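You operate a simulated robot arm through the tools that you are given. There is no shell and no other tool. Be economical: measure what you need, move in short steps, check, and stop when the job is done.

You run a simulated two-armed robot. Do the job below in one go: nothing can be reset, and whatever is moved stays where it is left.

## Task
Carry the white tote with both arms and set it on the purple-edged bench.
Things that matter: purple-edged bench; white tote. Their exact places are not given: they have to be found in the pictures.

The check looks at the end state, three seconds after you hand in, the way a careful person would. Anything else that was tipped, shoved, dropped, spilled or broken makes it a failure.

## Robot
Two 6-joint arms with two-finger grippers on one trunk, on a base that drives. Base frame: it is fixed to the floor where the robot stands at the start and does not move with it; the origin is under the middle of the robot, x ahead of it, y to its left, z up; the surface under the hand at the start is at about z = 0.9. Units: m, degrees, N and s.
The left shoulder is at the start at [0.03, 0.178, 1.038], the right one opposite. With the tool pointing down near the work surface each hand reaches from about 0.38 to 0.84 m from the robot's upright axis, wherever it stands, measured 20 degrees to its own side. Places, roughly: purple-edged bench [2.9, -2.9, 0.9]. Payload 2.54 kg a hand.
The tool frame of a hand sits at the grasp point between the pads (the TCP): z along the fingers, y along the line on which they close. The tips reach 0.03 m beyond it. The gripper opens to 0.116 m. The gripper's body begins 0.095 m behind the TCP.
Orientation is that of the tool frame in the base frame, as a unit quaternion [w, x, y, z]. With the fingers straight down and closing along the base's y, the tool's x points along the base's -x, its y along +y and its z along -z.

## Interface
- The arms move only by the tool jog_arm. It takes "left_series", "right_series" or both (then of equal length, played together; a hand with none holds still); each is text: rows parted by semicolons, each of 7 numbers parted by spaces: the shift along the base's x, y, z in units of 20 mm (1.0 is 20 mm), then the turn, a rotation vector about the base's x, y, z in units of 4 degrees (1.0 is 4 degrees), then the opening, from 0 (shut) to 1 (fully open). In form: x y z rx ry rz jaw; .... A call has 1 to 10 rows; each row shifts and turns the commanded pose from where the row before left it. A call with a number of a shift or a turn outside -1 to 1 is refused whole. Rows are played at 5 a second. More than 0.05 m and 8.6 degrees between two rows, or a gripper value outside its range, and nothing of the call is played. A pose out of reach is approached as far as the arm can. The call stops where the force on the tool passes 40 N (or 10 N more than at its start, if that is more) or the arm is blocked; 0.2 s more then pass. Each finger travels about 0.153 m/s and halts on what it meets, pressing with about 26 N; the grip force reading is that of the motor and also rises with nothing between the fingers. The clock runs only during rows and for 0.2 s after the last one: add rows that do not move to give the fingers time. It gives the time, the measured TCP pose, the force on the tool (base axes), the opening and the grip force at its end, in the units of the frame above (readings bear some noise), with the torque about the TCP (base axes, N m) and any sound that the robot's microphone picked up, and new pictures: "show" is both (left out), scene, wrist or none (wrist: the cameras of the hands that moved).
- Cameras (640 x 400 px; columns grow to the right, rows downward): "scene" is now at [0.0445, 0.0058, 1.7542]; the picture's right is [0.09, -1.00, 0.00], its down [-0.81, -0.07, -0.59] and it looks along [0.59, 0.05, -0.81] (base axes); focal length 288 px, centre (320, 200). "left" rides on the left gripper at [0.069, 0.015, -0.122] in its tool frame; the picture's right is [-0.21, 0.98, 0.00], its down [-0.83, -0.18, -0.53] and it looks along [-0.52, -0.11, 0.85] (tool axes); focal length 251 px, centre (320, 200). "right" rides on the right gripper at [0.069, -0.015, -0.122] in its tool frame; the picture's right is [0.21, 0.98, 0.00], its down [-0.83, 0.18, -0.53] and it looks along [-0.52, 0.11, 0.85] (tool axes); focal length 251 px, centre (320, 200).
- move_column(by): slides the trunk up (or, below 0, down) by that many m; the arms and the scene camera ride with it, the base frame stays. It gives what a move gives, with no picture.
- roll_base(legs): drives the robot by 1 to 6 legs, each [ahead, left, turn to the left] in m, m and degrees, along the robot's own axes; the way and the turn of a leg run together, so that a leg with both is an arc; at most 1.5 m and 180 degrees a leg. The arms and the cameras ride along, it lands a little off, and it stops where it bumps. It gives what a move gives, and a new picture of the scene camera.
- head_to(pan, tilt): turns the head with the scene camera to pan (to the left, within 143 degrees either way) and tilt (down, from -29 to 69), counted from straight ahead of the robot. It gives what a move gives, and a new picture of the scene camera.
- measure_at(camera, pixels): there is no depth. For up to 12 entries [column, row, z] of the newest picture of that camera ("zoom" is the newest enlarged one), the place [x, y] in the base frame at which the ray of that pixel passes the height z, good to about 0.003 m. No time passes.
- close_up(camera, box): a new picture of the part [left, top, right, bottom] of that camera's present view, enlarged. No time passes.
- close_job(): hands the job in; it is judged then, once.

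Work in short steps. Measure before you move; look again where a grasp or a placing could have gone wrong, and mend it. You have 80 turns and 260 pictures in all, those below and enlarged ones among them. Open the grippers and draw the arms clear of the work before you hand the job in, unless the task says otherwise; then end with one line.

The tools are called after "Emit:" as a command line: name --argument value ..., lists and objects as JSON in quotes. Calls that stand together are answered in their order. jog_arm: Moves the arms, as the interface text tells. Its arguments: {"type":"object","properties":{"left_series":{"type":"string"},"right_series":{"type":"string"},"show":{"type":"string","enum":["both","scene","wrist","none"]}},"required":[]} The other tools are called the same way: move_column (by) slides the trunk up or down; roll_base (legs) drives the base; head_to (pan, tilt) turns the head that bears the scene camera; measure_at (camera, pixels) gives the place at which the rays of pixels pass given heights; close_up (camera, box) takes an enlarged picture of a part of a camera's view; close_job () hands the job in.

At the start:

```text
clock: 0.0
left_ee_pos: [0.3683, 0.3097, 1.1736]
left_tcp_rot: [0.0, 0.0, 1.0, 0.0]
left_force: [0.1, 0.0, -0.1]
left_wrist_torque: [-0.01, 0.0, 0.02]
left_opening: 0.1158
left_finger_force: 0.1
right_ee_pos: [0.5111, -0.0894, 1.124]
right_tcp_rot: [0.0, 0.0, 1.0, 0.001]
right_force: [0.0, -0.2, -0.5]
right_wrist_torque: [0.0, -0.01, 0.01]
right_opening: 0.116
right_finger_force: 0.1
trunk travel left (down, up): [-0.25, 0.29]
robot x, y, heading: [0.0016, -0.0017, -0.2]
head pan, tilt: [5.2, 54.0]
```

scene: 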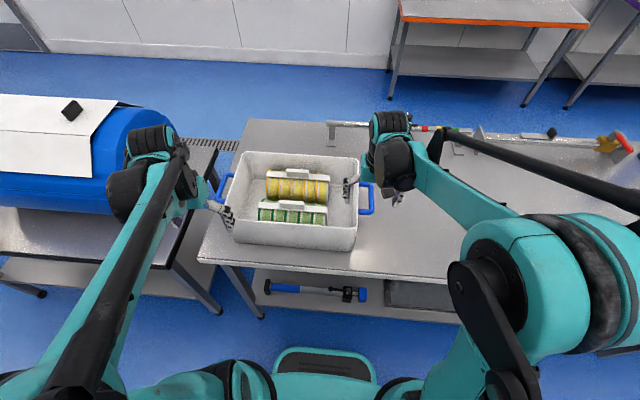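
right: 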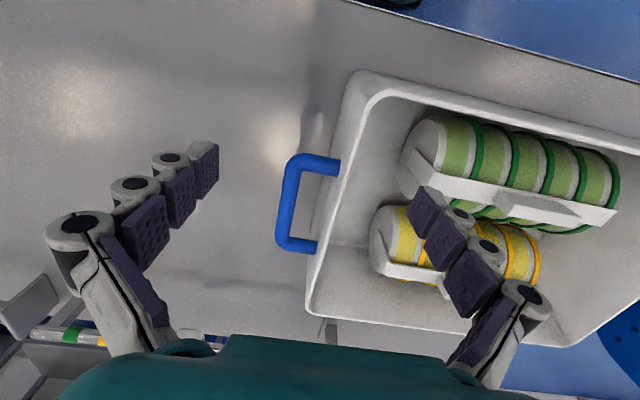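
left: 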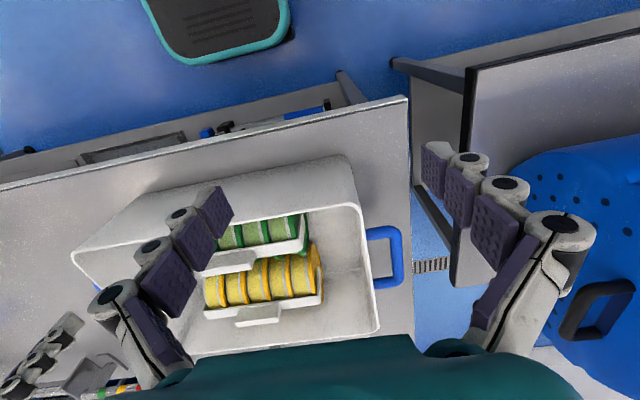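

The white tote has blue side handles at about scene (222,188) and (367,198). I'll enlarge and measure them.

Emit:
close_up --camera "scene" --box '[180, 110, 420, 260]'

Emit:
measure_at --camera "scene" --pixels '[[367, 198, 1.0], [367, 198, 1.05], [222, 188, 1.0], [222, 188, 1.05], [354, 251, 0.9], [232, 243, 0.9]]'

Emit:
measure_at --camera "right" --pixels '[[290, 200, 1.0], [290, 200, 1.05], [330, 160, 1.0], [310, 248, 1.0]]'

Emit:
measure_at --camera "left" --pixels '[[398, 257, 1.0], [398, 257, 1.05], [372, 232, 1.0], [378, 284, 1.0]]'

```text
2.67 times, centred on (300, 185) of scene
```

zoom: 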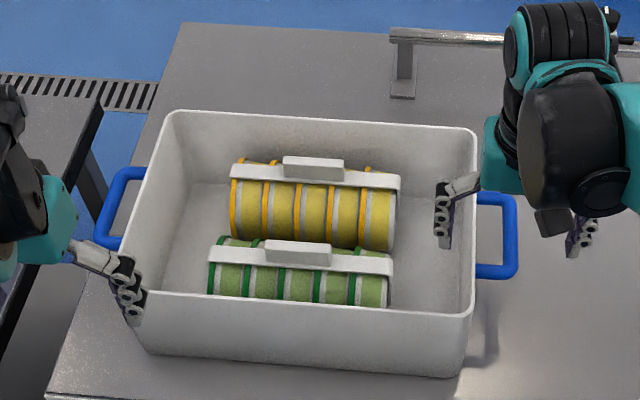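

```text
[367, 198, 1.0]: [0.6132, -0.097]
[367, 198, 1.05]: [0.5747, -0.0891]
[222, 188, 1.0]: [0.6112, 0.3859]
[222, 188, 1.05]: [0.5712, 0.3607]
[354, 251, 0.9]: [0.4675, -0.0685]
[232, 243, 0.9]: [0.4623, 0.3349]
```

```text
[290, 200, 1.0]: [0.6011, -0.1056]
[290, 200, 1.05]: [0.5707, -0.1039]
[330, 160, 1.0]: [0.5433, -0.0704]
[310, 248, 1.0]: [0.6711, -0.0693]
```

```text
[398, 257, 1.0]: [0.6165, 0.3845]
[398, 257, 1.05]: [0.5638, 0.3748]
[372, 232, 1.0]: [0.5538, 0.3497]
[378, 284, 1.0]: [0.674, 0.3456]
```

Now triangulate the handles' outer bars using several points at several heights.

Emit:
measure_at --camera "zoom" --pixels '[[512, 197, 1.0], [512, 197, 1.05], [512, 275, 1.0], [512, 275, 1.05], [120, 171, 1.0], [120, 171, 1.05], [98, 244, 1.0], [98, 244, 1.05], [477, 130, 1.05], [470, 318, 1.05], [168, 113, 1.05], [124, 290, 1.05]]'

Emit:
close_up --camera "right" --box '[240, 120, 400, 270]'

Emit:
measure_at --camera "right" --pixels '[[298, 158, 1.0], [298, 158, 1.05], [282, 245, 1.0], [282, 245, 1.05], [365, 75, 1.05], [310, 312, 1.05]]'

Emit:
measure_at --camera "left" --pixels '[[397, 229, 1.0], [397, 229, 1.05], [401, 284, 1.0], [401, 284, 1.05], [360, 208, 1.05], [378, 330, 1.05]]'

Emit:
close_up --camera "left" --box '[320, 180, 480, 330]'

```text
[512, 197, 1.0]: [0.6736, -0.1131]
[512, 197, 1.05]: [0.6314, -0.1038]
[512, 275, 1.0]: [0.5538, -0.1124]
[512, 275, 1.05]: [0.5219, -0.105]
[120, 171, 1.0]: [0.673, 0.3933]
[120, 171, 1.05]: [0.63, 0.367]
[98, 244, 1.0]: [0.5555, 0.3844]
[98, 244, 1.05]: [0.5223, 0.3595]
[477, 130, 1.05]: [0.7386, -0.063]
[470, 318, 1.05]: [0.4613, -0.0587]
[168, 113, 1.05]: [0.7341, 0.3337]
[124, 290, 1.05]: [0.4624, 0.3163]
```

```text
2.67 times, centred on (320, 195) of right
```

zoom: 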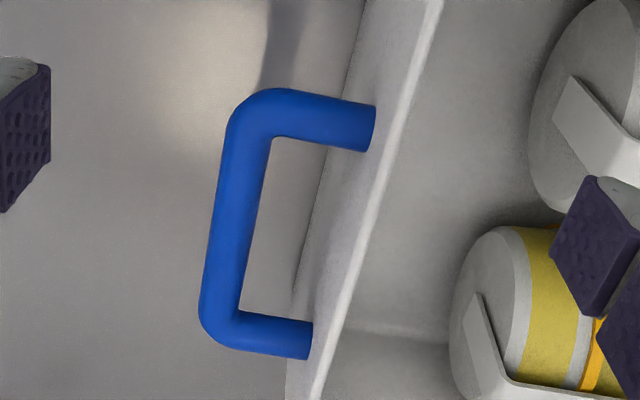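

```text
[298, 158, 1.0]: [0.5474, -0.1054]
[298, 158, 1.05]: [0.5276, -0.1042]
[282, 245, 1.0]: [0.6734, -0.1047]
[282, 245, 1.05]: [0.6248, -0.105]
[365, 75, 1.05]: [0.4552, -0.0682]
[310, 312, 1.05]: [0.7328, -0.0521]
```

```text
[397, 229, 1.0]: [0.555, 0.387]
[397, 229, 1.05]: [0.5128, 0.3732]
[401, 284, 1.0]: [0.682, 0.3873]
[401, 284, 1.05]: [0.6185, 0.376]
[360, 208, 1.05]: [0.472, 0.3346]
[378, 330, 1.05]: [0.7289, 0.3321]
```

```text
2.67 times, centred on (400, 255) of left
```

zoom: 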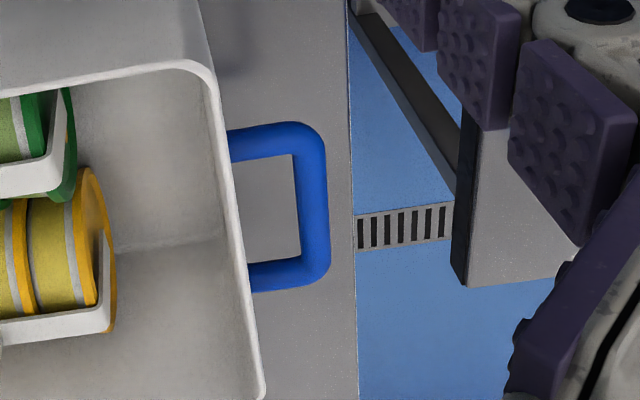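

Handles' bars lie at about y=-0.098 and y=0.371, x≈0.60, z≈1.02. Before gripping, I look around for the purple bench and obstacles.

Emit:
head_to --pan -45 --tilt 20

Emit:
head_to --pan -100 --tilt 30

Emit:
head_to --pan 0 --tilt 25

```text
clock: 1.2
left_ee_pos: [0.3678, 0.3104, 1.1742]
left_tcp_rot: [0.001, 0.0, 1.0, 0.0]
left_force: [0.3, 0.0, 0.5]
left_wrist_torque: [0.01, 0.0, 0.0]
left_opening: 0.1162
left_finger_force: 0.1
right_ee_pos: [0.5125, -0.0898, 1.1231]
right_tcp_rot: [-0.001, 0.0, 1.0, 0.0]
right_force: [0.5, -0.9, -0.7]
right_wrist_torque: [-0.02, -0.02, 0.01]
right_opening: 0.116
right_finger_force: 0.1
trunk travel left (down, up): [-0.25, 0.29]
robot x, y, heading: [-0.0007, 0.002, 0.2]
head pan, tilt: [-45.0, 20.0]
```

scene: 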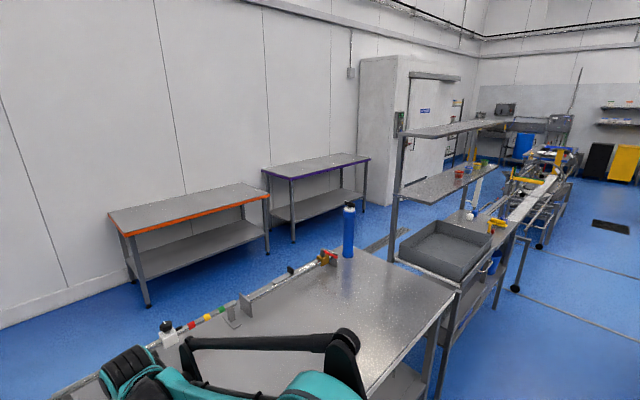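

```text
clock: 2.4
left_ee_pos: [0.3678, 0.3094, 1.1744]
left_tcp_rot: [0.0, 0.0, 1.0, 0.0]
left_force: [-1.2, 0.5, 0.3]
left_wrist_torque: [-0.01, -0.04, 0.0]
left_opening: 0.116
left_finger_force: 0.2
right_ee_pos: [0.5128, -0.0904, 1.1241]
right_tcp_rot: [0.0, 0.0, 1.0, 0.0]
right_force: [-0.7, 0.3, -0.7]
right_wrist_torque: [0.0, 0.0, -0.03]
right_opening: 0.1158
right_finger_force: 0.1
trunk travel left (down, up): [-0.25, 0.29]
robot x, y, heading: [0.0022, 0.0016, 0.1]
head pan, tilt: [-100.0, 30.0]
```

scene: 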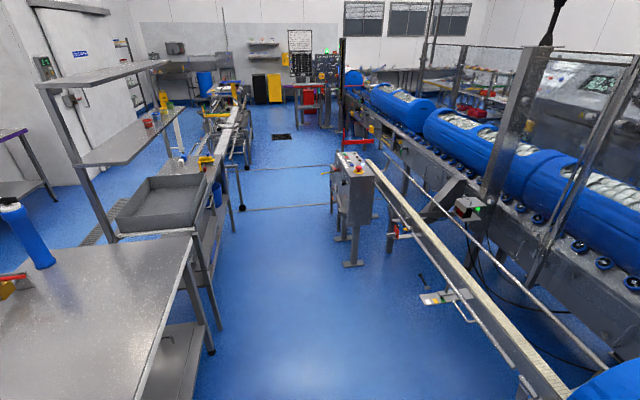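

```text
clock: 4.2
left_ee_pos: [0.3674, 0.3093, 1.173]
left_tcp_rot: [0.001, 0.0, 1.0, 0.0]
left_force: [-0.4, 0.1, 0.4]
left_wrist_torque: [-0.02, 0.03, 0.0]
left_opening: 0.116
left_finger_force: 0.1
right_ee_pos: [0.5127, -0.0904, 1.1239]
right_tcp_rot: [0.0, 0.0, 1.0, 0.0]
right_force: [0.1, -0.5, 0.2]
right_wrist_torque: [0.0, 0.03, 0.02]
right_opening: 0.1163
right_finger_force: 0.0
trunk travel left (down, up): [-0.25, 0.29]
robot x, y, heading: [0.0003, 0.0042, 0.0]
head pan, tilt: [0.0, 25.0]
```

scene: 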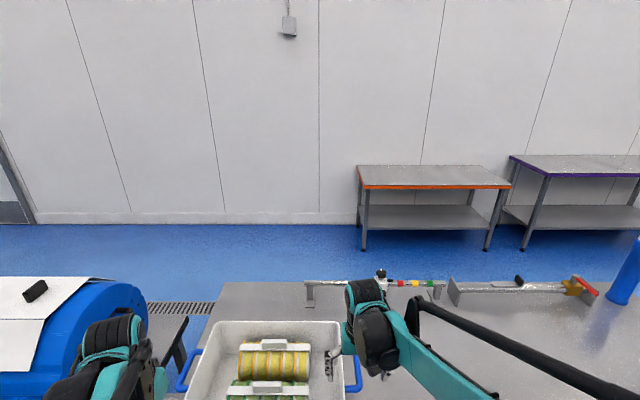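

The purple bench stands on the far wall beyond the workbench line, so I need a route. I measure this view first, then look left and right.

Emit:
measure_at --camera "scene" --pixels '[[365, 250, 0], [487, 250, 0], [525, 248, 0], [357, 188, 0.9], [512, 186, 0.9], [547, 176, 0.9], [639, 178, 0.9], [510, 156, 0.9], [215, 302, 0], [145, 302, 0], [222, 283, 0.9], [148, 300, 0.9]]'

Emit:
head_to --pan 60 --tilt 35

```text
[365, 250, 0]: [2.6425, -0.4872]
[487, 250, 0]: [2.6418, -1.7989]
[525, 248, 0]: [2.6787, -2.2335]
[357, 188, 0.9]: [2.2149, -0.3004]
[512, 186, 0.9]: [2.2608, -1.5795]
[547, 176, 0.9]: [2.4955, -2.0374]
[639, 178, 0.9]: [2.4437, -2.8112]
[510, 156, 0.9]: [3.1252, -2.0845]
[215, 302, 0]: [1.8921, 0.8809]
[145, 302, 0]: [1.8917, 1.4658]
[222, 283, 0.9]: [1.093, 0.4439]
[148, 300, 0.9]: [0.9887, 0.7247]
```

```text
clock: 5.5
left_ee_pos: [0.3674, 0.31, 1.1743]
left_tcp_rot: [0.0, 0.0, 1.0, 0.001]
left_force: [-0.4, 0.3, 0.4]
left_wrist_torque: [0.02, 0.01, 0.04]
left_opening: 0.1159
left_finger_force: 0.0
right_ee_pos: [0.5118, -0.089, 1.1231]
right_tcp_rot: [0.0, 0.0, 1.0, 0.0]
right_force: [-0.1, 0.7, 0.6]
right_wrist_torque: [-0.02, -0.01, 0.01]
right_opening: 0.1159
right_finger_force: 0.1
trunk travel left (down, up): [-0.25, 0.29]
robot x, y, heading: [0.0011, 0.0031, 0.1]
head pan, tilt: [60.0, 35.0]
```

scene: 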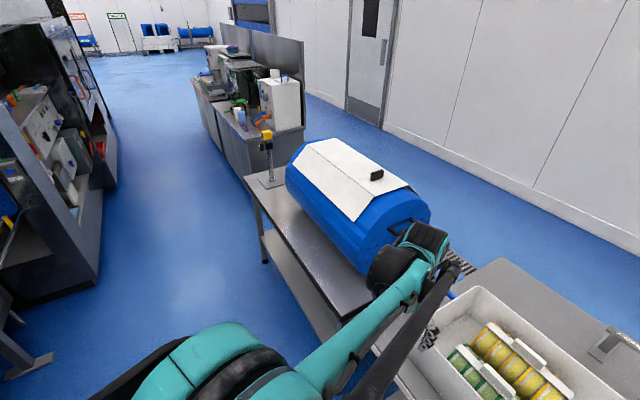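

Left side shows the drum table's far end near (245,180) and a counter beyond, so I measure the gap between them and the aisle width.

Emit:
measure_at --camera "scene" --pixels '[[263, 262, 0], [245, 180, 0.75], [245, 180, 0.9], [335, 335, 0.9], [250, 178, 0], [303, 150, 0.0], [222, 145, 0], [303, 128, 0.9], [248, 135, 0.9], [95, 285, 0], [640, 240, 0], [380, 128, 0]]'

Emit:
close_up --camera "scene" --box '[180, 60, 420, 210]'

Emit:
head_to --pan -75 --tilt 30

```text
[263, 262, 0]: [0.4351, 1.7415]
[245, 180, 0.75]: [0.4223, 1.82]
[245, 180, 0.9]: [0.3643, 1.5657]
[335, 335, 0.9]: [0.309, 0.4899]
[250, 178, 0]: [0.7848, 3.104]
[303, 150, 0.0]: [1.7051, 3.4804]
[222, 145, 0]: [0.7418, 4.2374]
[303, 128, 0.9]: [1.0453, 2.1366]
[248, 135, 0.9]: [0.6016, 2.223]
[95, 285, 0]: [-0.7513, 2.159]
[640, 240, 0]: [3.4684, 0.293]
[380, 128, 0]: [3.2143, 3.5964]
```

```text
2.67 times, centred on (300, 135) of scene
```

zoom: 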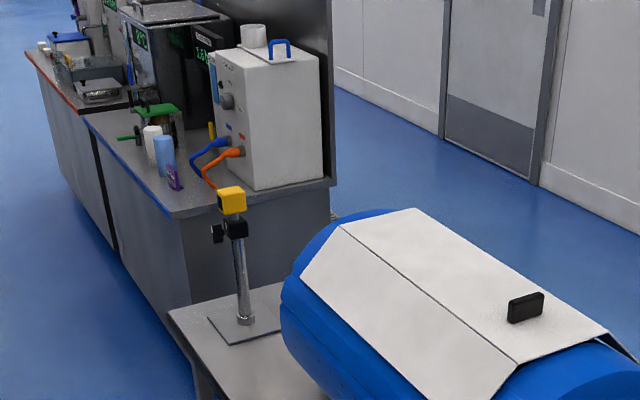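

```text
clock: 7.7
left_ee_pos: [0.3684, 0.3103, 1.1749]
left_tcp_rot: [0.0, 0.0, 1.0, 0.0]
left_force: [0.5, 0.2, 0.3]
left_wrist_torque: [-0.01, 0.01, 0.0]
left_opening: 0.1162
left_finger_force: 0.1
right_ee_pos: [0.5126, -0.0901, 1.124]
right_tcp_rot: [0.0, 0.0, 1.0, 0.001]
right_force: [0.0, 0.1, 0.1]
right_wrist_torque: [-0.04, 0.01, 0.01]
right_opening: 0.1161
right_finger_force: 0.0
trunk travel left (down, up): [-0.25, 0.29]
robot x, y, heading: [0.0034, 0.0006, 0.1]
head pan, tilt: [-75.0, 30.0]
```

scene: 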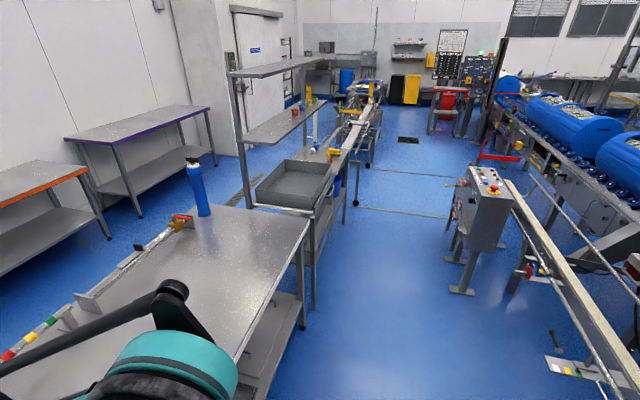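

I enlarge the area beyond the shelf unit to see whether a passage to the wall-side aisle exists.

Emit:
close_up --camera "scene" --box '[210, 60, 450, 210]'

Emit:
measure_at --camera "scene" --pixels '[[302, 327, 0], [313, 308, 0], [356, 205, 0], [345, 225, 0], [310, 225, 0.9], [205, 162, 0], [242, 205, 0], [225, 160, 0], [310, 222, 0.85], [367, 165, 0], [403, 82, 0], [460, 292, 0]]'

```text
2.67 times, centred on (330, 135) of scene
```

zoom: 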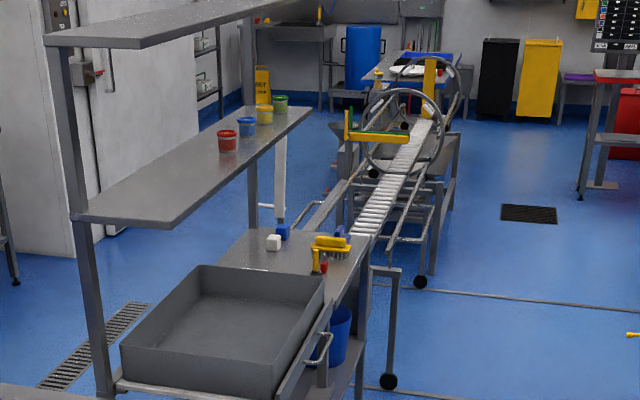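

```text
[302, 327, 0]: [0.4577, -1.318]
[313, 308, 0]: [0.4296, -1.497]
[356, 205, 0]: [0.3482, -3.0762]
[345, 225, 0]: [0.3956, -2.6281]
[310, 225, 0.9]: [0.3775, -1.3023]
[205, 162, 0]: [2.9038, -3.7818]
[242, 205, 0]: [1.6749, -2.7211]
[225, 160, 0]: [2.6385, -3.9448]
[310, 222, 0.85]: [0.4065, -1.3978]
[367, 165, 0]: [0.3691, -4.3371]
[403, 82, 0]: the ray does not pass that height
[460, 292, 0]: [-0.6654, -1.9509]
```

The roller line to the right is long; the left gap between drum table and counter may be shorter. I raise the trunk (hands go clear too) for a better look.

Emit:
move_column --by 0.28

Emit:
head_to --pan 70 --tilt 30

Emit:
close_up --camera "scene" --box '[240, 90, 480, 240]'

```text
clock: 10.5
left_ee_pos: [0.3675, 0.3091, 1.4533]
left_tcp_rot: [0.0, 0.0, 1.0, 0.0]
left_force: [0.1, -0.2, -0.5]
left_wrist_torque: [-0.01, -0.02, 0.01]
left_opening: 0.1161
left_finger_force: 0.2
right_ee_pos: [0.5132, -0.0895, 1.4036]
right_tcp_rot: [0.0, 0.0, 1.0, 0.001]
right_force: [-0.6, 1.1, 0.8]
right_wrist_torque: [0.02, 0.04, -0.02]
right_opening: 0.1159
right_finger_force: 0.0
trunk travel left (down, up): [-0.53, 0.01]
robot x, y, heading: [0.0028, 0.0008, 0.1]
head pan, tilt: [-75.0, 30.0]
```

```text
clock: 12.8
left_ee_pos: [0.3674, 0.3105, 1.4552]
left_tcp_rot: [-0.001, 0.0, 1.0, 0.001]
left_force: [0.3, -0.1, -0.4]
left_wrist_torque: [-0.01, -0.01, 0.02]
left_opening: 0.1159
left_finger_force: 0.1
right_ee_pos: [0.5123, -0.0893, 1.4033]
right_tcp_rot: [0.0, 0.0, 1.0, 0.0]
right_force: [0.9, -0.7, -0.6]
right_wrist_torque: [0.02, 0.02, -0.01]
right_opening: 0.116
right_finger_force: 0.0
trunk travel left (down, up): [-0.53, 0.01]
robot x, y, heading: [-0.0008, -0.0006, -0.1]
head pan, tilt: [70.0, 30.0]
```

scene: 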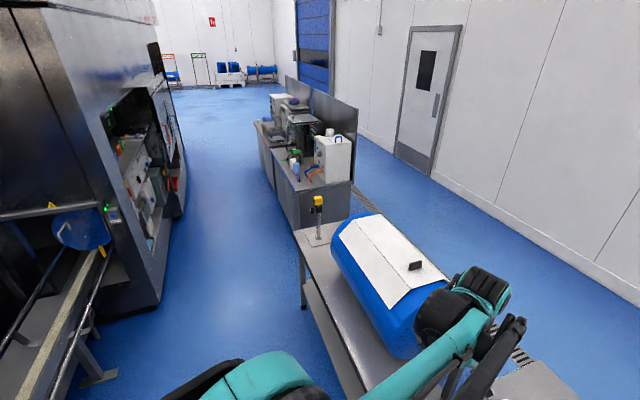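

```text
2.67 times, centred on (360, 165) of scene
```

zoom: 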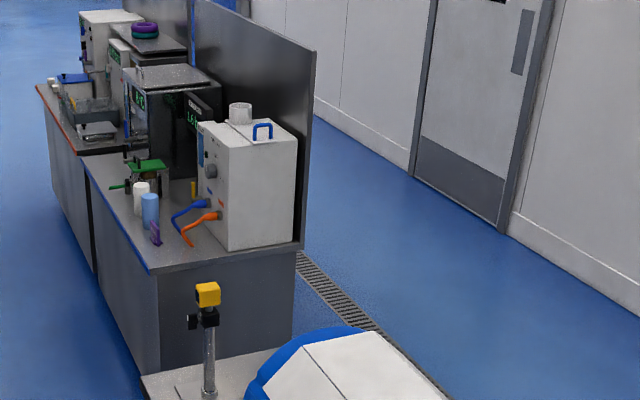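

I measure the counter's near/far floor corners, table end, and machine edges.

Emit:
measure_at --camera "scene" --pixels '[[299, 229, 0], [349, 218, 0], [271, 193, 0], [260, 160, 0], [303, 308, 0], [293, 233, 0.77], [352, 180, 0.9], [298, 191, 0.9], [257, 124, 0.9], [157, 310, 0], [184, 215, 0], [100, 380, 0]]'

Emit:
measure_at --camera "zoom" --pixels '[[298, 252, 0], [345, 305, 0], [505, 235, 0], [410, 175, 0], [300, 240, 0.9], [313, 55, 1.4], [190, 0, 1.4], [165, 370, 0]]'

Emit:
head_to --pan 85 --tilt 10

```text
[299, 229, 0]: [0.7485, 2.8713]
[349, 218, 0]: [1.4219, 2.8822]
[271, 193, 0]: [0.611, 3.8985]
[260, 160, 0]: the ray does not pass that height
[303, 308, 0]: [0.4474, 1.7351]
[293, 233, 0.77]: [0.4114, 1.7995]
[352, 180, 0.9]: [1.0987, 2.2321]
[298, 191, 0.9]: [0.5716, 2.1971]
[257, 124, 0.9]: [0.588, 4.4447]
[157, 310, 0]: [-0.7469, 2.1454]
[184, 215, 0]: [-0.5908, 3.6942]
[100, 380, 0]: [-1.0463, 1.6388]
```

```text
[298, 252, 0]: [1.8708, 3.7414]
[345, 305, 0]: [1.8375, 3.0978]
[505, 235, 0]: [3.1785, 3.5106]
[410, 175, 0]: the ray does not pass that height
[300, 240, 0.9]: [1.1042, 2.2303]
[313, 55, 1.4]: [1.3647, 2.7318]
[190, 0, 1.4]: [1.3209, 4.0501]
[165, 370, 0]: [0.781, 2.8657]
```

```text
clock: 13.6
left_ee_pos: [0.3683, 0.3089, 1.4542]
left_tcp_rot: [0.0, 0.0, 1.0, 0.0]
left_force: [0.5, 0.4, 0.2]
left_wrist_torque: [0.01, -0.01, -0.01]
left_opening: 0.1161
left_finger_force: 0.3
right_ee_pos: [0.5116, -0.0891, 1.4033]
right_tcp_rot: [0.0, -0.001, 1.0, 0.0]
right_force: [-0.5, -0.7, -0.4]
right_wrist_torque: [0.01, -0.01, 0.03]
right_opening: 0.1159
right_finger_force: 0.0
trunk travel left (down, up): [-0.53, 0.01]
robot x, y, heading: [-0.0044, 0.0023, 0.0]
head pan, tilt: [85.0, 10.0]
```

scene: 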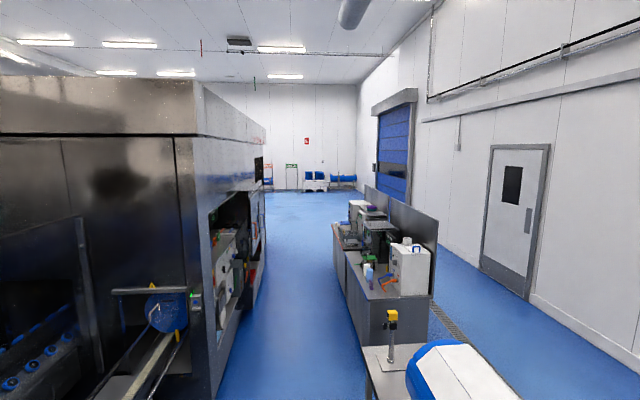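

The left route around the counters' far end (y≈4.5–5) looks open; next I check behind the robot and to the rear left.

Emit:
measure_at --camera "scene" --pixels '[[334, 235, 0.9], [362, 185, 1.4], [437, 243, 1.4], [333, 290, 0.0], [265, 200, 0], [372, 205, 0], [480, 268, 0], [345, 262, 0.9]]'

Emit:
close_up --camera "scene" --box '[240, 130, 480, 280]'

Emit:
head_to --pan 135 --tilt 40

Emit:
measure_at --camera "scene" --pixels '[[200, 200, 0], [400, 200, 0], [320, 350, 0]]'

Emit:
head_to --pan -135 --tilt 40

```text
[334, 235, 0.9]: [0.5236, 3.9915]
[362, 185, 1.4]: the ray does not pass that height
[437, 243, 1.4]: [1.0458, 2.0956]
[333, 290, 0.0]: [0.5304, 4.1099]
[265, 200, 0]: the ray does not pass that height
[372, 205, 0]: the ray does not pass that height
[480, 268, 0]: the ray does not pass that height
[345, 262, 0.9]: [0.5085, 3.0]
```

```text
2.67 times, centred on (360, 205) of scene
```

zoom: 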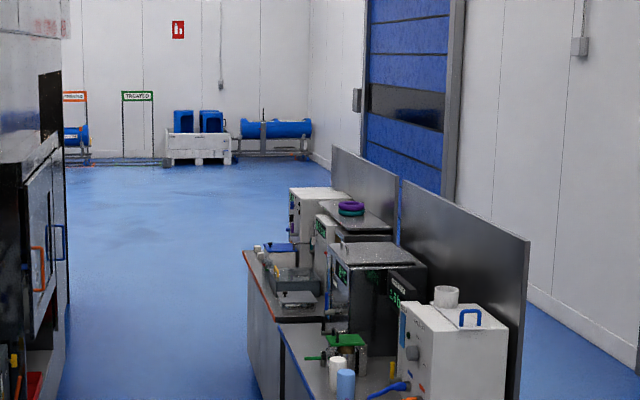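

```text
clock: 14.8
left_ee_pos: [0.3677, 0.3099, 1.4547]
left_tcp_rot: [-0.001, 0.0, 1.0, 0.0]
left_force: [-0.3, 0.3, -0.2]
left_wrist_torque: [-0.03, 0.03, -0.03]
left_opening: 0.1159
left_finger_force: 0.1
right_ee_pos: [0.5119, -0.0901, 1.4044]
right_tcp_rot: [0.0, 0.0, 1.0, 0.0]
right_force: [-0.1, 0.2, -0.2]
right_wrist_torque: [-0.01, -0.01, 0.01]
right_opening: 0.1161
right_finger_force: 0.1
trunk travel left (down, up): [-0.53, 0.01]
robot x, y, heading: [0.0025, -0.0011, 0.2]
head pan, tilt: [135.0, 40.0]
```

scene: 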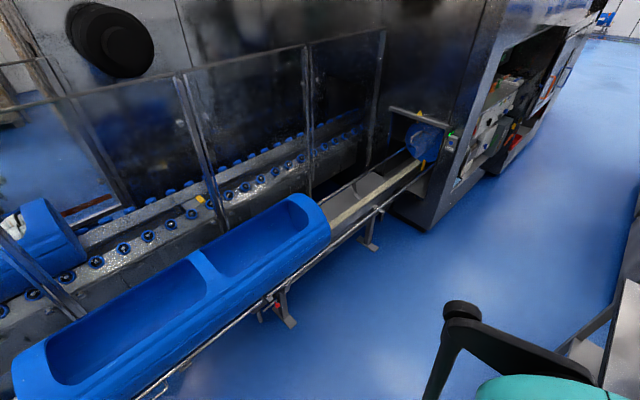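

```text
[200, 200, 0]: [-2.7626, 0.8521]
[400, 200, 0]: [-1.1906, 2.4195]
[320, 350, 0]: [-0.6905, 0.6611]
```

```text
clock: 18.5
left_ee_pos: [0.368, 0.3098, 1.4541]
left_tcp_rot: [0.0, 0.0, 1.0, 0.0]
left_force: [0.3, -0.3, -0.1]
left_wrist_torque: [0.03, -0.01, 0.0]
left_opening: 0.116
left_finger_force: 0.0
right_ee_pos: [0.5114, -0.0886, 1.403]
right_tcp_rot: [0.0, 0.0, 1.0, 0.0]
right_force: [0.1, -0.3, -0.7]
right_wrist_torque: [-0.01, -0.02, 0.03]
right_opening: 0.116
right_finger_force: 0.1
trunk travel left (down, up): [-0.53, 0.01]
robot x, y, heading: [0.0009, -0.0031, -0.2]
head pan, tilt: [-135.0, 40.0]
```

scene: 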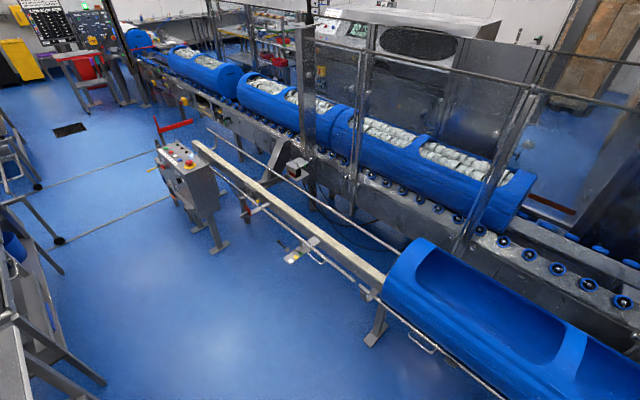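

I measure the conveyor rail behind to know my backing room.

Emit:
measure_at --camera "scene" --pixels '[[372, 343, 0], [380, 295, 0.6], [430, 352, 0.6], [500, 398, 0.6], [293, 255, 0.6], [218, 245, 0], [200, 165, 0.9]]'

Emit:
head_to --pan 0 --tilt 62

```text
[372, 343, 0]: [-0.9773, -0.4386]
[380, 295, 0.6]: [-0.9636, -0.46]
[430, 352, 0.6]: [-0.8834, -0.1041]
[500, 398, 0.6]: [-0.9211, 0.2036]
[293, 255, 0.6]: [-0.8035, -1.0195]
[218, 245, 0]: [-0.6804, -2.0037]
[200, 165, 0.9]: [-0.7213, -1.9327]
```

```text
clock: 20.7
left_ee_pos: [0.3685, 0.3098, 1.4541]
left_tcp_rot: [0.001, 0.0, 1.0, -0.002]
left_force: [-0.1, 0.3, -0.1]
left_wrist_torque: [0.0, 0.0, 0.01]
left_opening: 0.1162
left_finger_force: 0.1
right_ee_pos: [0.5127, -0.0883, 1.4045]
right_tcp_rot: [0.001, -0.001, 1.0, 0.0]
right_force: [0.2, -0.2, 0.2]
right_wrist_torque: [-0.01, -0.03, -0.01]
right_opening: 0.116
right_finger_force: 0.1
trunk travel left (down, up): [-0.53, 0.01]
robot x, y, heading: [0.0017, -0.0016, -0.3]
head pan, tilt: [0.0, 62.0]
```

scene: 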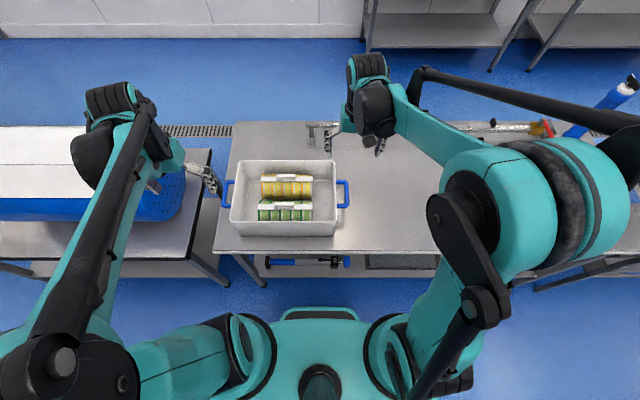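

A fresh view from higher: I refine the handles' position by triangulating with this picture.

Emit:
close_up --camera "scene" --box '[208, 144, 368, 244]'

Emit:
close_up --camera "right" --box '[240, 100, 480, 250]'

Emit:
close_up --camera "left" --box '[240, 100, 480, 250]'

```text
4.00 times, centred on (288, 194) of scene
```

zoom: 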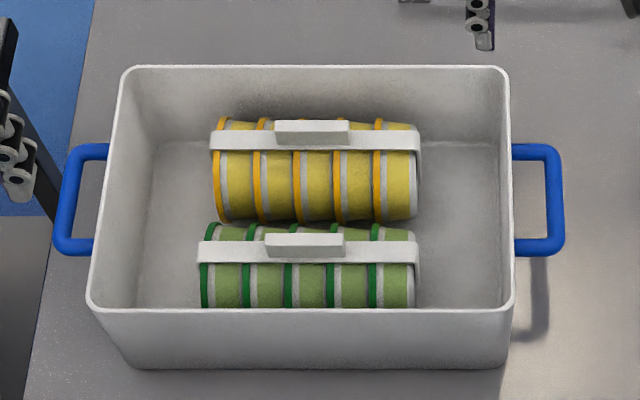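

```text
2.67 times, centred on (360, 175) of right
```

zoom: 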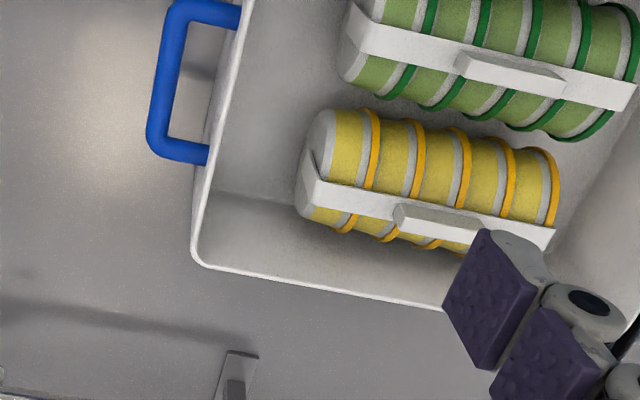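

```text
2.67 times, centred on (360, 175) of left
```

zoom: 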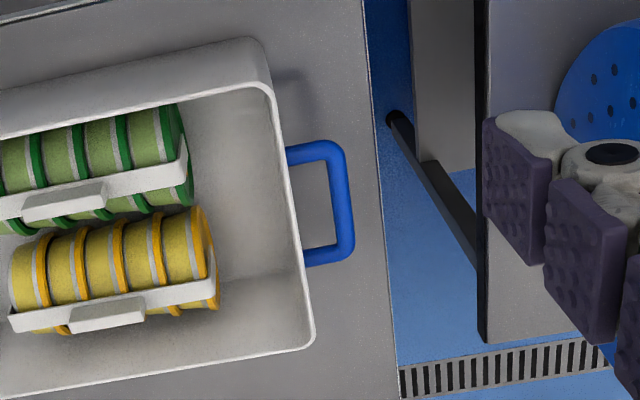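

Emit:
measure_at --camera "scene" --pixels '[[346.5, 194, 1.0], [346.5, 194, 1.05], [225.5, 194, 1.0], [225.5, 194, 1.05], [335, 161, 1.05], [336, 220, 1.05], [230, 219, 1.05], [239, 161, 1.05], [335, 235, 0.9], [242, 235, 0.9]]'

Emit:
measure_at --camera "right" --pixels '[[303, 129, 1.0], [303, 129, 1.05], [314, 199, 1.05]]'

Emit:
measure_at --camera "left" --pixels '[[367.5, 175.5, 1.0], [367.5, 175.5, 1.05], [341, 133, 1.05], [357, 228, 1.05]]'

```text
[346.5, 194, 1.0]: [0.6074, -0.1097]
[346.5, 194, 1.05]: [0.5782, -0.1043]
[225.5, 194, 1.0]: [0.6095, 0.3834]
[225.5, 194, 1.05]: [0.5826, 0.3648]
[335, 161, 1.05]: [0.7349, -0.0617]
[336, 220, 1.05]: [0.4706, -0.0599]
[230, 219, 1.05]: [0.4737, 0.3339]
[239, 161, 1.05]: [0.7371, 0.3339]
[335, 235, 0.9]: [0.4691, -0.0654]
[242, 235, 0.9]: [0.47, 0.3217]
```

```text
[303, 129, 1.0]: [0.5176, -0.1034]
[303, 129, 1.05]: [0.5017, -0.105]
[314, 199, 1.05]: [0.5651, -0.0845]
```

```text
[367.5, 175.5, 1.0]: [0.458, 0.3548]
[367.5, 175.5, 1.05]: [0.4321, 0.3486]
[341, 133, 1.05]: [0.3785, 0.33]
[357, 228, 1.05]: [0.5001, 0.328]
```

Emit:
measure_at --camera "zoom" --pixels '[[340, 202, 1.0], [340, 202, 1.05], [268, 88, 1.05], [312, 340, 1.05]]'

Emit:
close_up --camera "right" --box '[240, 100, 480, 250]'

Emit:
measure_at --camera "zoom" --pixels '[[168, 78, 1.0], [168, 78, 1.05], [196, 258, 1.05]]'

```text
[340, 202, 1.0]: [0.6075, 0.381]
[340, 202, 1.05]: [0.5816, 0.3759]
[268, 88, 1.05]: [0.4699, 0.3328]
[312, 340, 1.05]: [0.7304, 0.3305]
```

```text
2.67 times, centred on (360, 175) of right
```

zoom: 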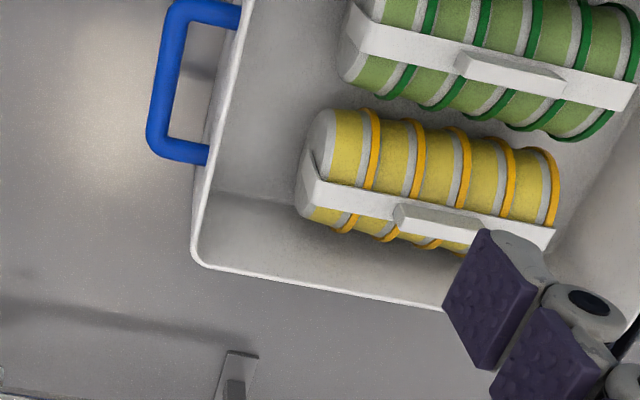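

```text
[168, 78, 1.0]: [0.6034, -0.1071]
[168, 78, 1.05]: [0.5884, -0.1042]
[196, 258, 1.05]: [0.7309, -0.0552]
```

Bars: right (0.600,-0.1075), left (0.602,0.378), both z≈1.012, 35 mm free inside. I move both hands over them at height with jaws half open.

Emit:
jog_arm --left_series "1 .34 -.25 0 0 0 .43;1 .34 -.25 0 0 0 .43;1 .34 -.25 0 0 0 .43;1 .34 -.25 0 0 0 .43;1 .34 -.25 0 0 0 .43;1 .34 -.25 0 0 0 .43;1 .34 -.25 0 0 0 .43;1 .34 -.25 0 0 0 .43;1 .34 -.25 0 0 0 .43;1 .34 -.25 0 0 0 .43" --right_series ".44 -.09 0 0 0 0 .43;.44 -.09 0 0 0 0 .43;.44 -.09 0 0 0 0 .43;.44 -.09 0 0 0 0 .43;.44 -.09 0 0 0 0 .43;.44 -.09 0 0 0 0 .43;.44 -.09 0 0 0 0 .43;.44 -.09 0 0 0 0 .43;.44 -.09 0 0 0 0 .43;.44 -.09 0 0 0 0 .43" --show "none"

Emit:
jog_arm --left_series ".85 0 0 0 0 0 .43;.85 0 0 0 0 0 .43;0 0 0 0 0 0 .43" --right_series "0 0 0 0 0 0 .43;0 0 0 0 0 0 .43;0 0 0 0 0 0 .43" --show "both"

```text
clock: 22.9
left_ee_pos: [0.5694, 0.3739, 1.4031]
left_tcp_rot: [0.0, -0.001, 1.0, -0.001]
left_force: [-0.3, -0.1, 0.6]
left_wrist_torque: [0.03, 0.05, 0.03]
left_opening: 0.0499
left_finger_force: 0.0
right_ee_pos: [0.6026, -0.1083, 1.4027]
right_tcp_rot: [0.0, 0.0, 1.0, 0.0]
right_force: [1.6, 0.4, -0.2]
right_wrist_torque: [-0.02, 0.02, 0.0]
right_opening: 0.0498
right_finger_force: 0.1
trunk travel left (down, up): [-0.53, 0.01]
robot x, y, heading: [0.0006, -0.0019, -0.0]
head pan, tilt: [0.0, 62.0]
```

```text
clock: 23.7
left_ee_pos: [0.6021, 0.3754, 1.4048]
left_tcp_rot: [0.001, 0.001, 1.0, -0.001]
left_force: [-0.4, 0.1, 0.3]
left_wrist_torque: [-0.03, -0.04, 0.0]
left_opening: 0.0497
left_finger_force: 0.1
right_ee_pos: [0.599, -0.1079, 1.403]
right_tcp_rot: [0.001, 0.001, 1.0, -0.001]
right_force: [-0.3, 0.8, 0.5]
right_wrist_torque: [0.0, -0.03, 0.01]
right_opening: 0.0502
right_finger_force: 0.1
trunk travel left (down, up): [-0.53, 0.01]
robot x, y, heading: [-0.0034, -0.0013, 0.1]
head pan, tilt: [0.0, 62.0]
```

scene: 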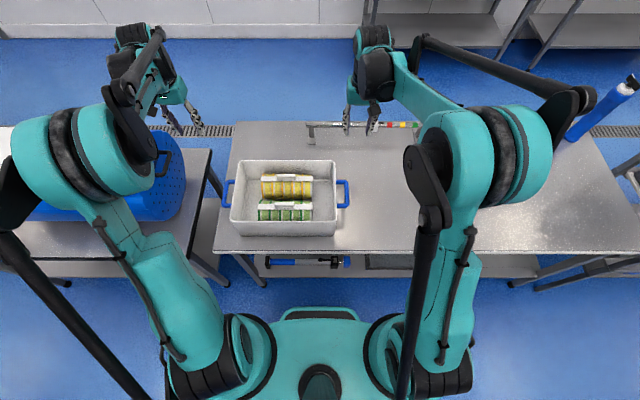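
right: 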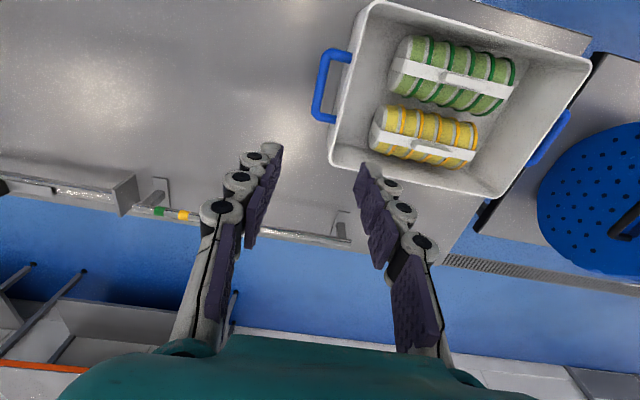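
left: 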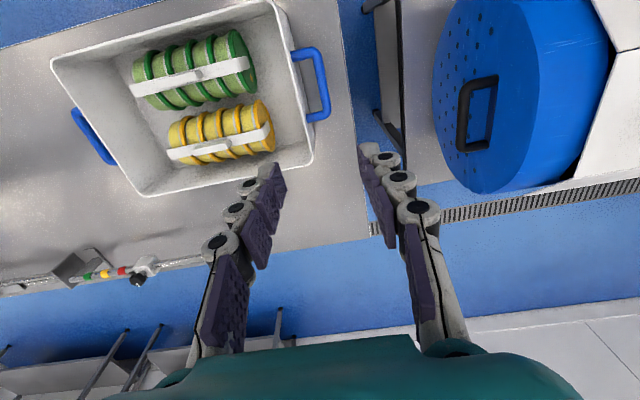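

Hands are over the bars. I lower the trunk part way and check the left elbow's clearance to the drum and the jaws' alignment.

Emit:
move_column --by -0.2

Emit:
jog_arm --left_series "0 0 0 0 0 0 .43" --right_series "0 0 0 0 0 0 .43"

Emit:
head_to --pan 45 --tilt 50

```text
clock: 25.9
left_ee_pos: [0.6026, 0.3761, 1.2054]
left_tcp_rot: [0.001, 0.0, 1.0, 0.0]
left_force: [0.0, 1.3, -0.4]
left_wrist_torque: [0.04, 0.0, -0.01]
left_opening: 0.0498
left_finger_force: 0.1
right_ee_pos: [0.6012, -0.1078, 1.2034]
right_tcp_rot: [0.0, 0.0, 1.0, 0.0]
right_force: [-0.4, 0.5, -0.2]
right_wrist_torque: [0.02, 0.01, -0.03]
right_opening: 0.0498
right_finger_force: 0.0
trunk travel left (down, up): [-0.33, 0.21]
robot x, y, heading: [0.0004, 0.0014, -0.2]
head pan, tilt: [0.0, 62.0]
```

```text
clock: 26.3
left_ee_pos: [0.6024, 0.3759, 1.2042]
left_tcp_rot: [0.0, 0.0, 1.0, 0.001]
left_force: [-0.5, -0.2, 0.4]
left_wrist_torque: [0.02, -0.02, 0.01]
left_opening: 0.0499
left_finger_force: 0.0
right_ee_pos: [0.6018, -0.1075, 1.2047]
right_tcp_rot: [0.001, 0.0, 1.0, 0.001]
right_force: [1.1, 0.2, -0.3]
right_wrist_torque: [-0.01, 0.0, -0.02]
right_opening: 0.0498
right_finger_force: 0.1
trunk travel left (down, up): [-0.33, 0.21]
robot x, y, heading: [-0.0, 0.0037, -0.4]
head pan, tilt: [0.0, 62.0]
```

scene: 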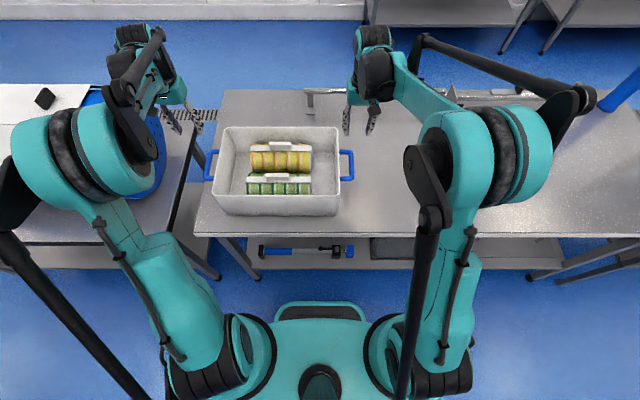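
right: 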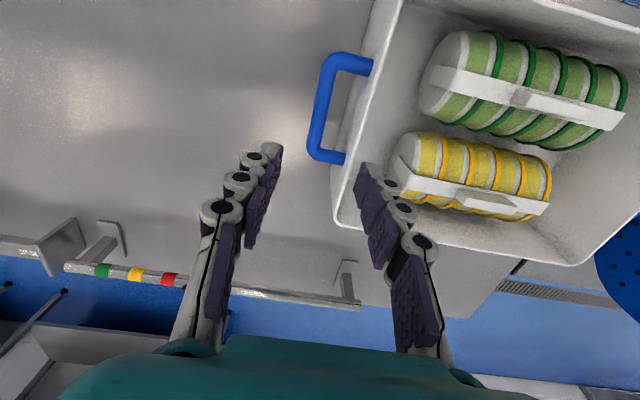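
left: 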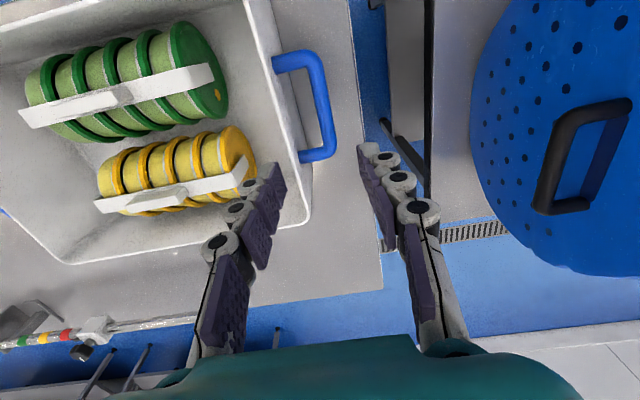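

```text
clock: 27.4
left_ee_pos: [0.6018, 0.3762, 1.2049]
left_tcp_rot: [0.0, 0.0, 1.0, 0.0]
left_force: [0.7, 0.0, 0.1]
left_wrist_torque: [0.02, 0.0, 0.0]
left_opening: 0.05
left_finger_force: 0.1
right_ee_pos: [0.601, -0.1073, 1.2029]
right_tcp_rot: [0.001, 0.0, 1.0, -0.001]
right_force: [0.3, -0.4, 0.5]
right_wrist_torque: [-0.01, 0.01, 0.0]
right_opening: 0.0499
right_finger_force: 0.1
trunk travel left (down, up): [-0.33, 0.21]
robot x, y, heading: [0.0017, -0.0018, -0.2]
head pan, tilt: [45.0, 50.0]
```

scene: 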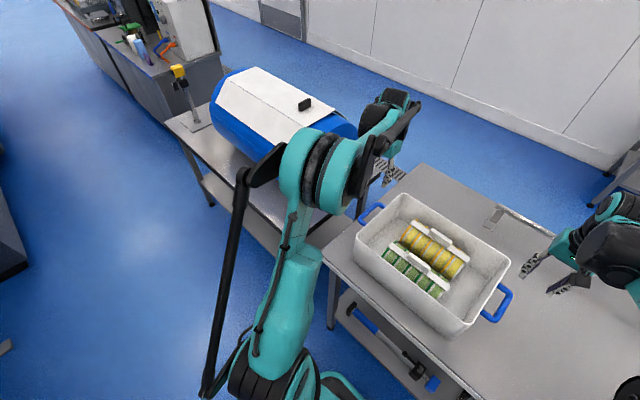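

The left elbow sits near but above the drum, so I lower with the arms rather than the trunk, first by 0.1 m.

Emit:
jog_arm --left_series "0 .02 -1 0 0 0 .43;0 .02 -1 0 0 0 .43;0 .02 -1 0 0 0 .43;0 .02 -1 0 0 0 .43;0 .02 -1 0 0 0 .43;0 0 0 0 0 0 .43" --right_series "0 0 -1 0 0 0 .43;0 0 -1 0 0 0 .43;0 0 -1 0 0 0 .43;0 0 -1 0 0 0 .43;0 0 -1 0 0 0 .43;0 0 0 0 0 0 .43"

```text
clock: 28.8
left_ee_pos: [0.6037, 0.3778, 1.1032]
left_tcp_rot: [0.0, -0.001, 1.0, 0.0]
left_force: [0.1, 0.5, -0.2]
left_wrist_torque: [0.03, 0.01, -0.03]
left_opening: 0.0499
left_finger_force: 0.0
right_ee_pos: [0.602, -0.1066, 1.1035]
right_tcp_rot: [0.0, 0.0, 1.0, 0.001]
right_force: [-0.2, -0.9, 0.2]
right_wrist_torque: [0.02, -0.03, -0.02]
right_opening: 0.05
right_finger_force: 0.1
trunk travel left (down, up): [-0.33, 0.21]
robot x, y, heading: [0.0009, 0.0005, 0.1]
head pan, tilt: [45.0, 50.0]
```

scene: 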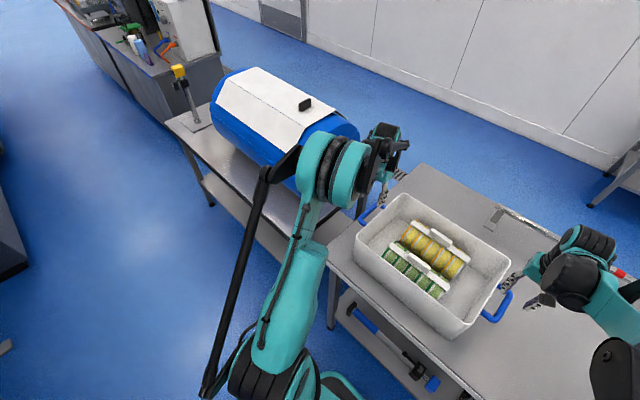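
right: 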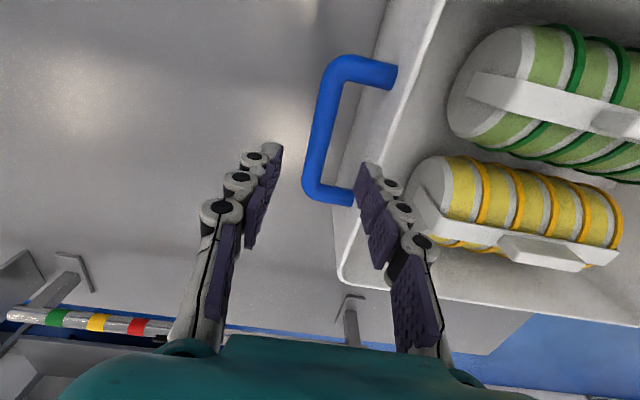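
left: 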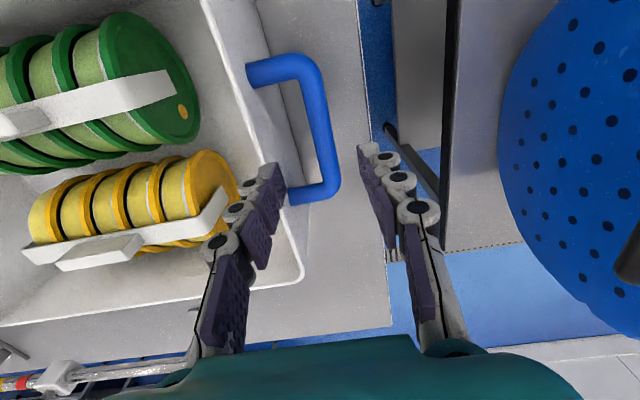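

Bars are between the fingers in both views; I lower another 0.05 and check again.

Emit:
jog_arm --left_series "0 0 -.8 0 0 0 .43;0 0 -.8 0 0 0 .43;0 0 -.8 0 0 0 .43;0 0 0 0 0 0 .43" --right_series "0 0 -.8 0 0 0 .43;0 0 -.8 0 0 0 .43;0 0 -.8 0 0 0 .43;0 0 0 0 0 0 .43"

```text
clock: 29.8
left_ee_pos: [0.6009, 0.3786, 1.0551]
left_tcp_rot: [0.001, -0.001, 1.0, 0.0]
left_force: [0.3, 1.6, 0.2]
left_wrist_torque: [0.01, -0.03, 0.05]
left_opening: 0.0489
left_finger_force: 0.1
right_ee_pos: [0.6018, -0.1074, 1.0558]
right_tcp_rot: [0.0, 0.0, 1.0, 0.0]
right_force: [-0.8, -0.4, 0.3]
right_wrist_torque: [0.0, 0.01, -0.02]
right_opening: 0.0499
right_finger_force: 0.0
trunk travel left (down, up): [-0.33, 0.21]
robot x, y, heading: [-0.0019, -0.0005, 0.1]
head pan, tilt: [45.0, 50.0]
```

scene: 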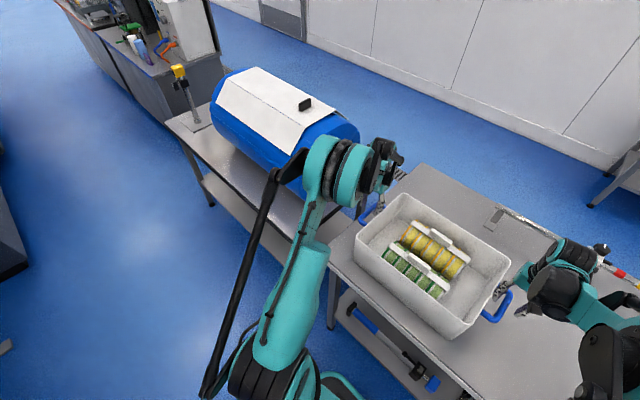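
right: 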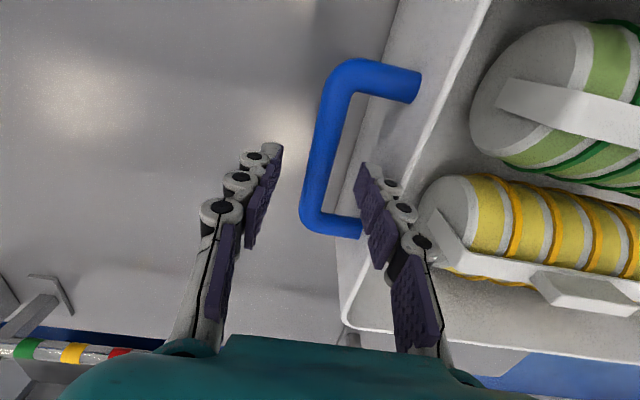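
left: 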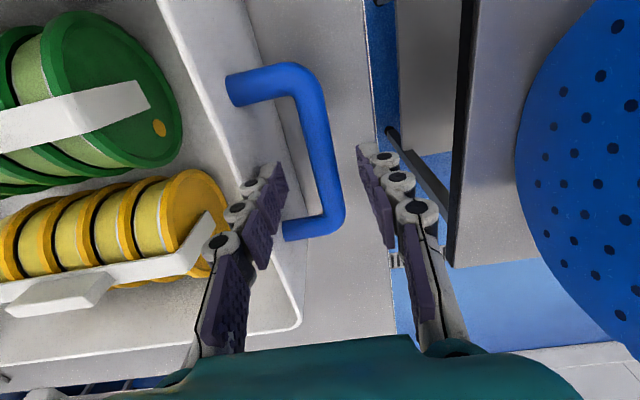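

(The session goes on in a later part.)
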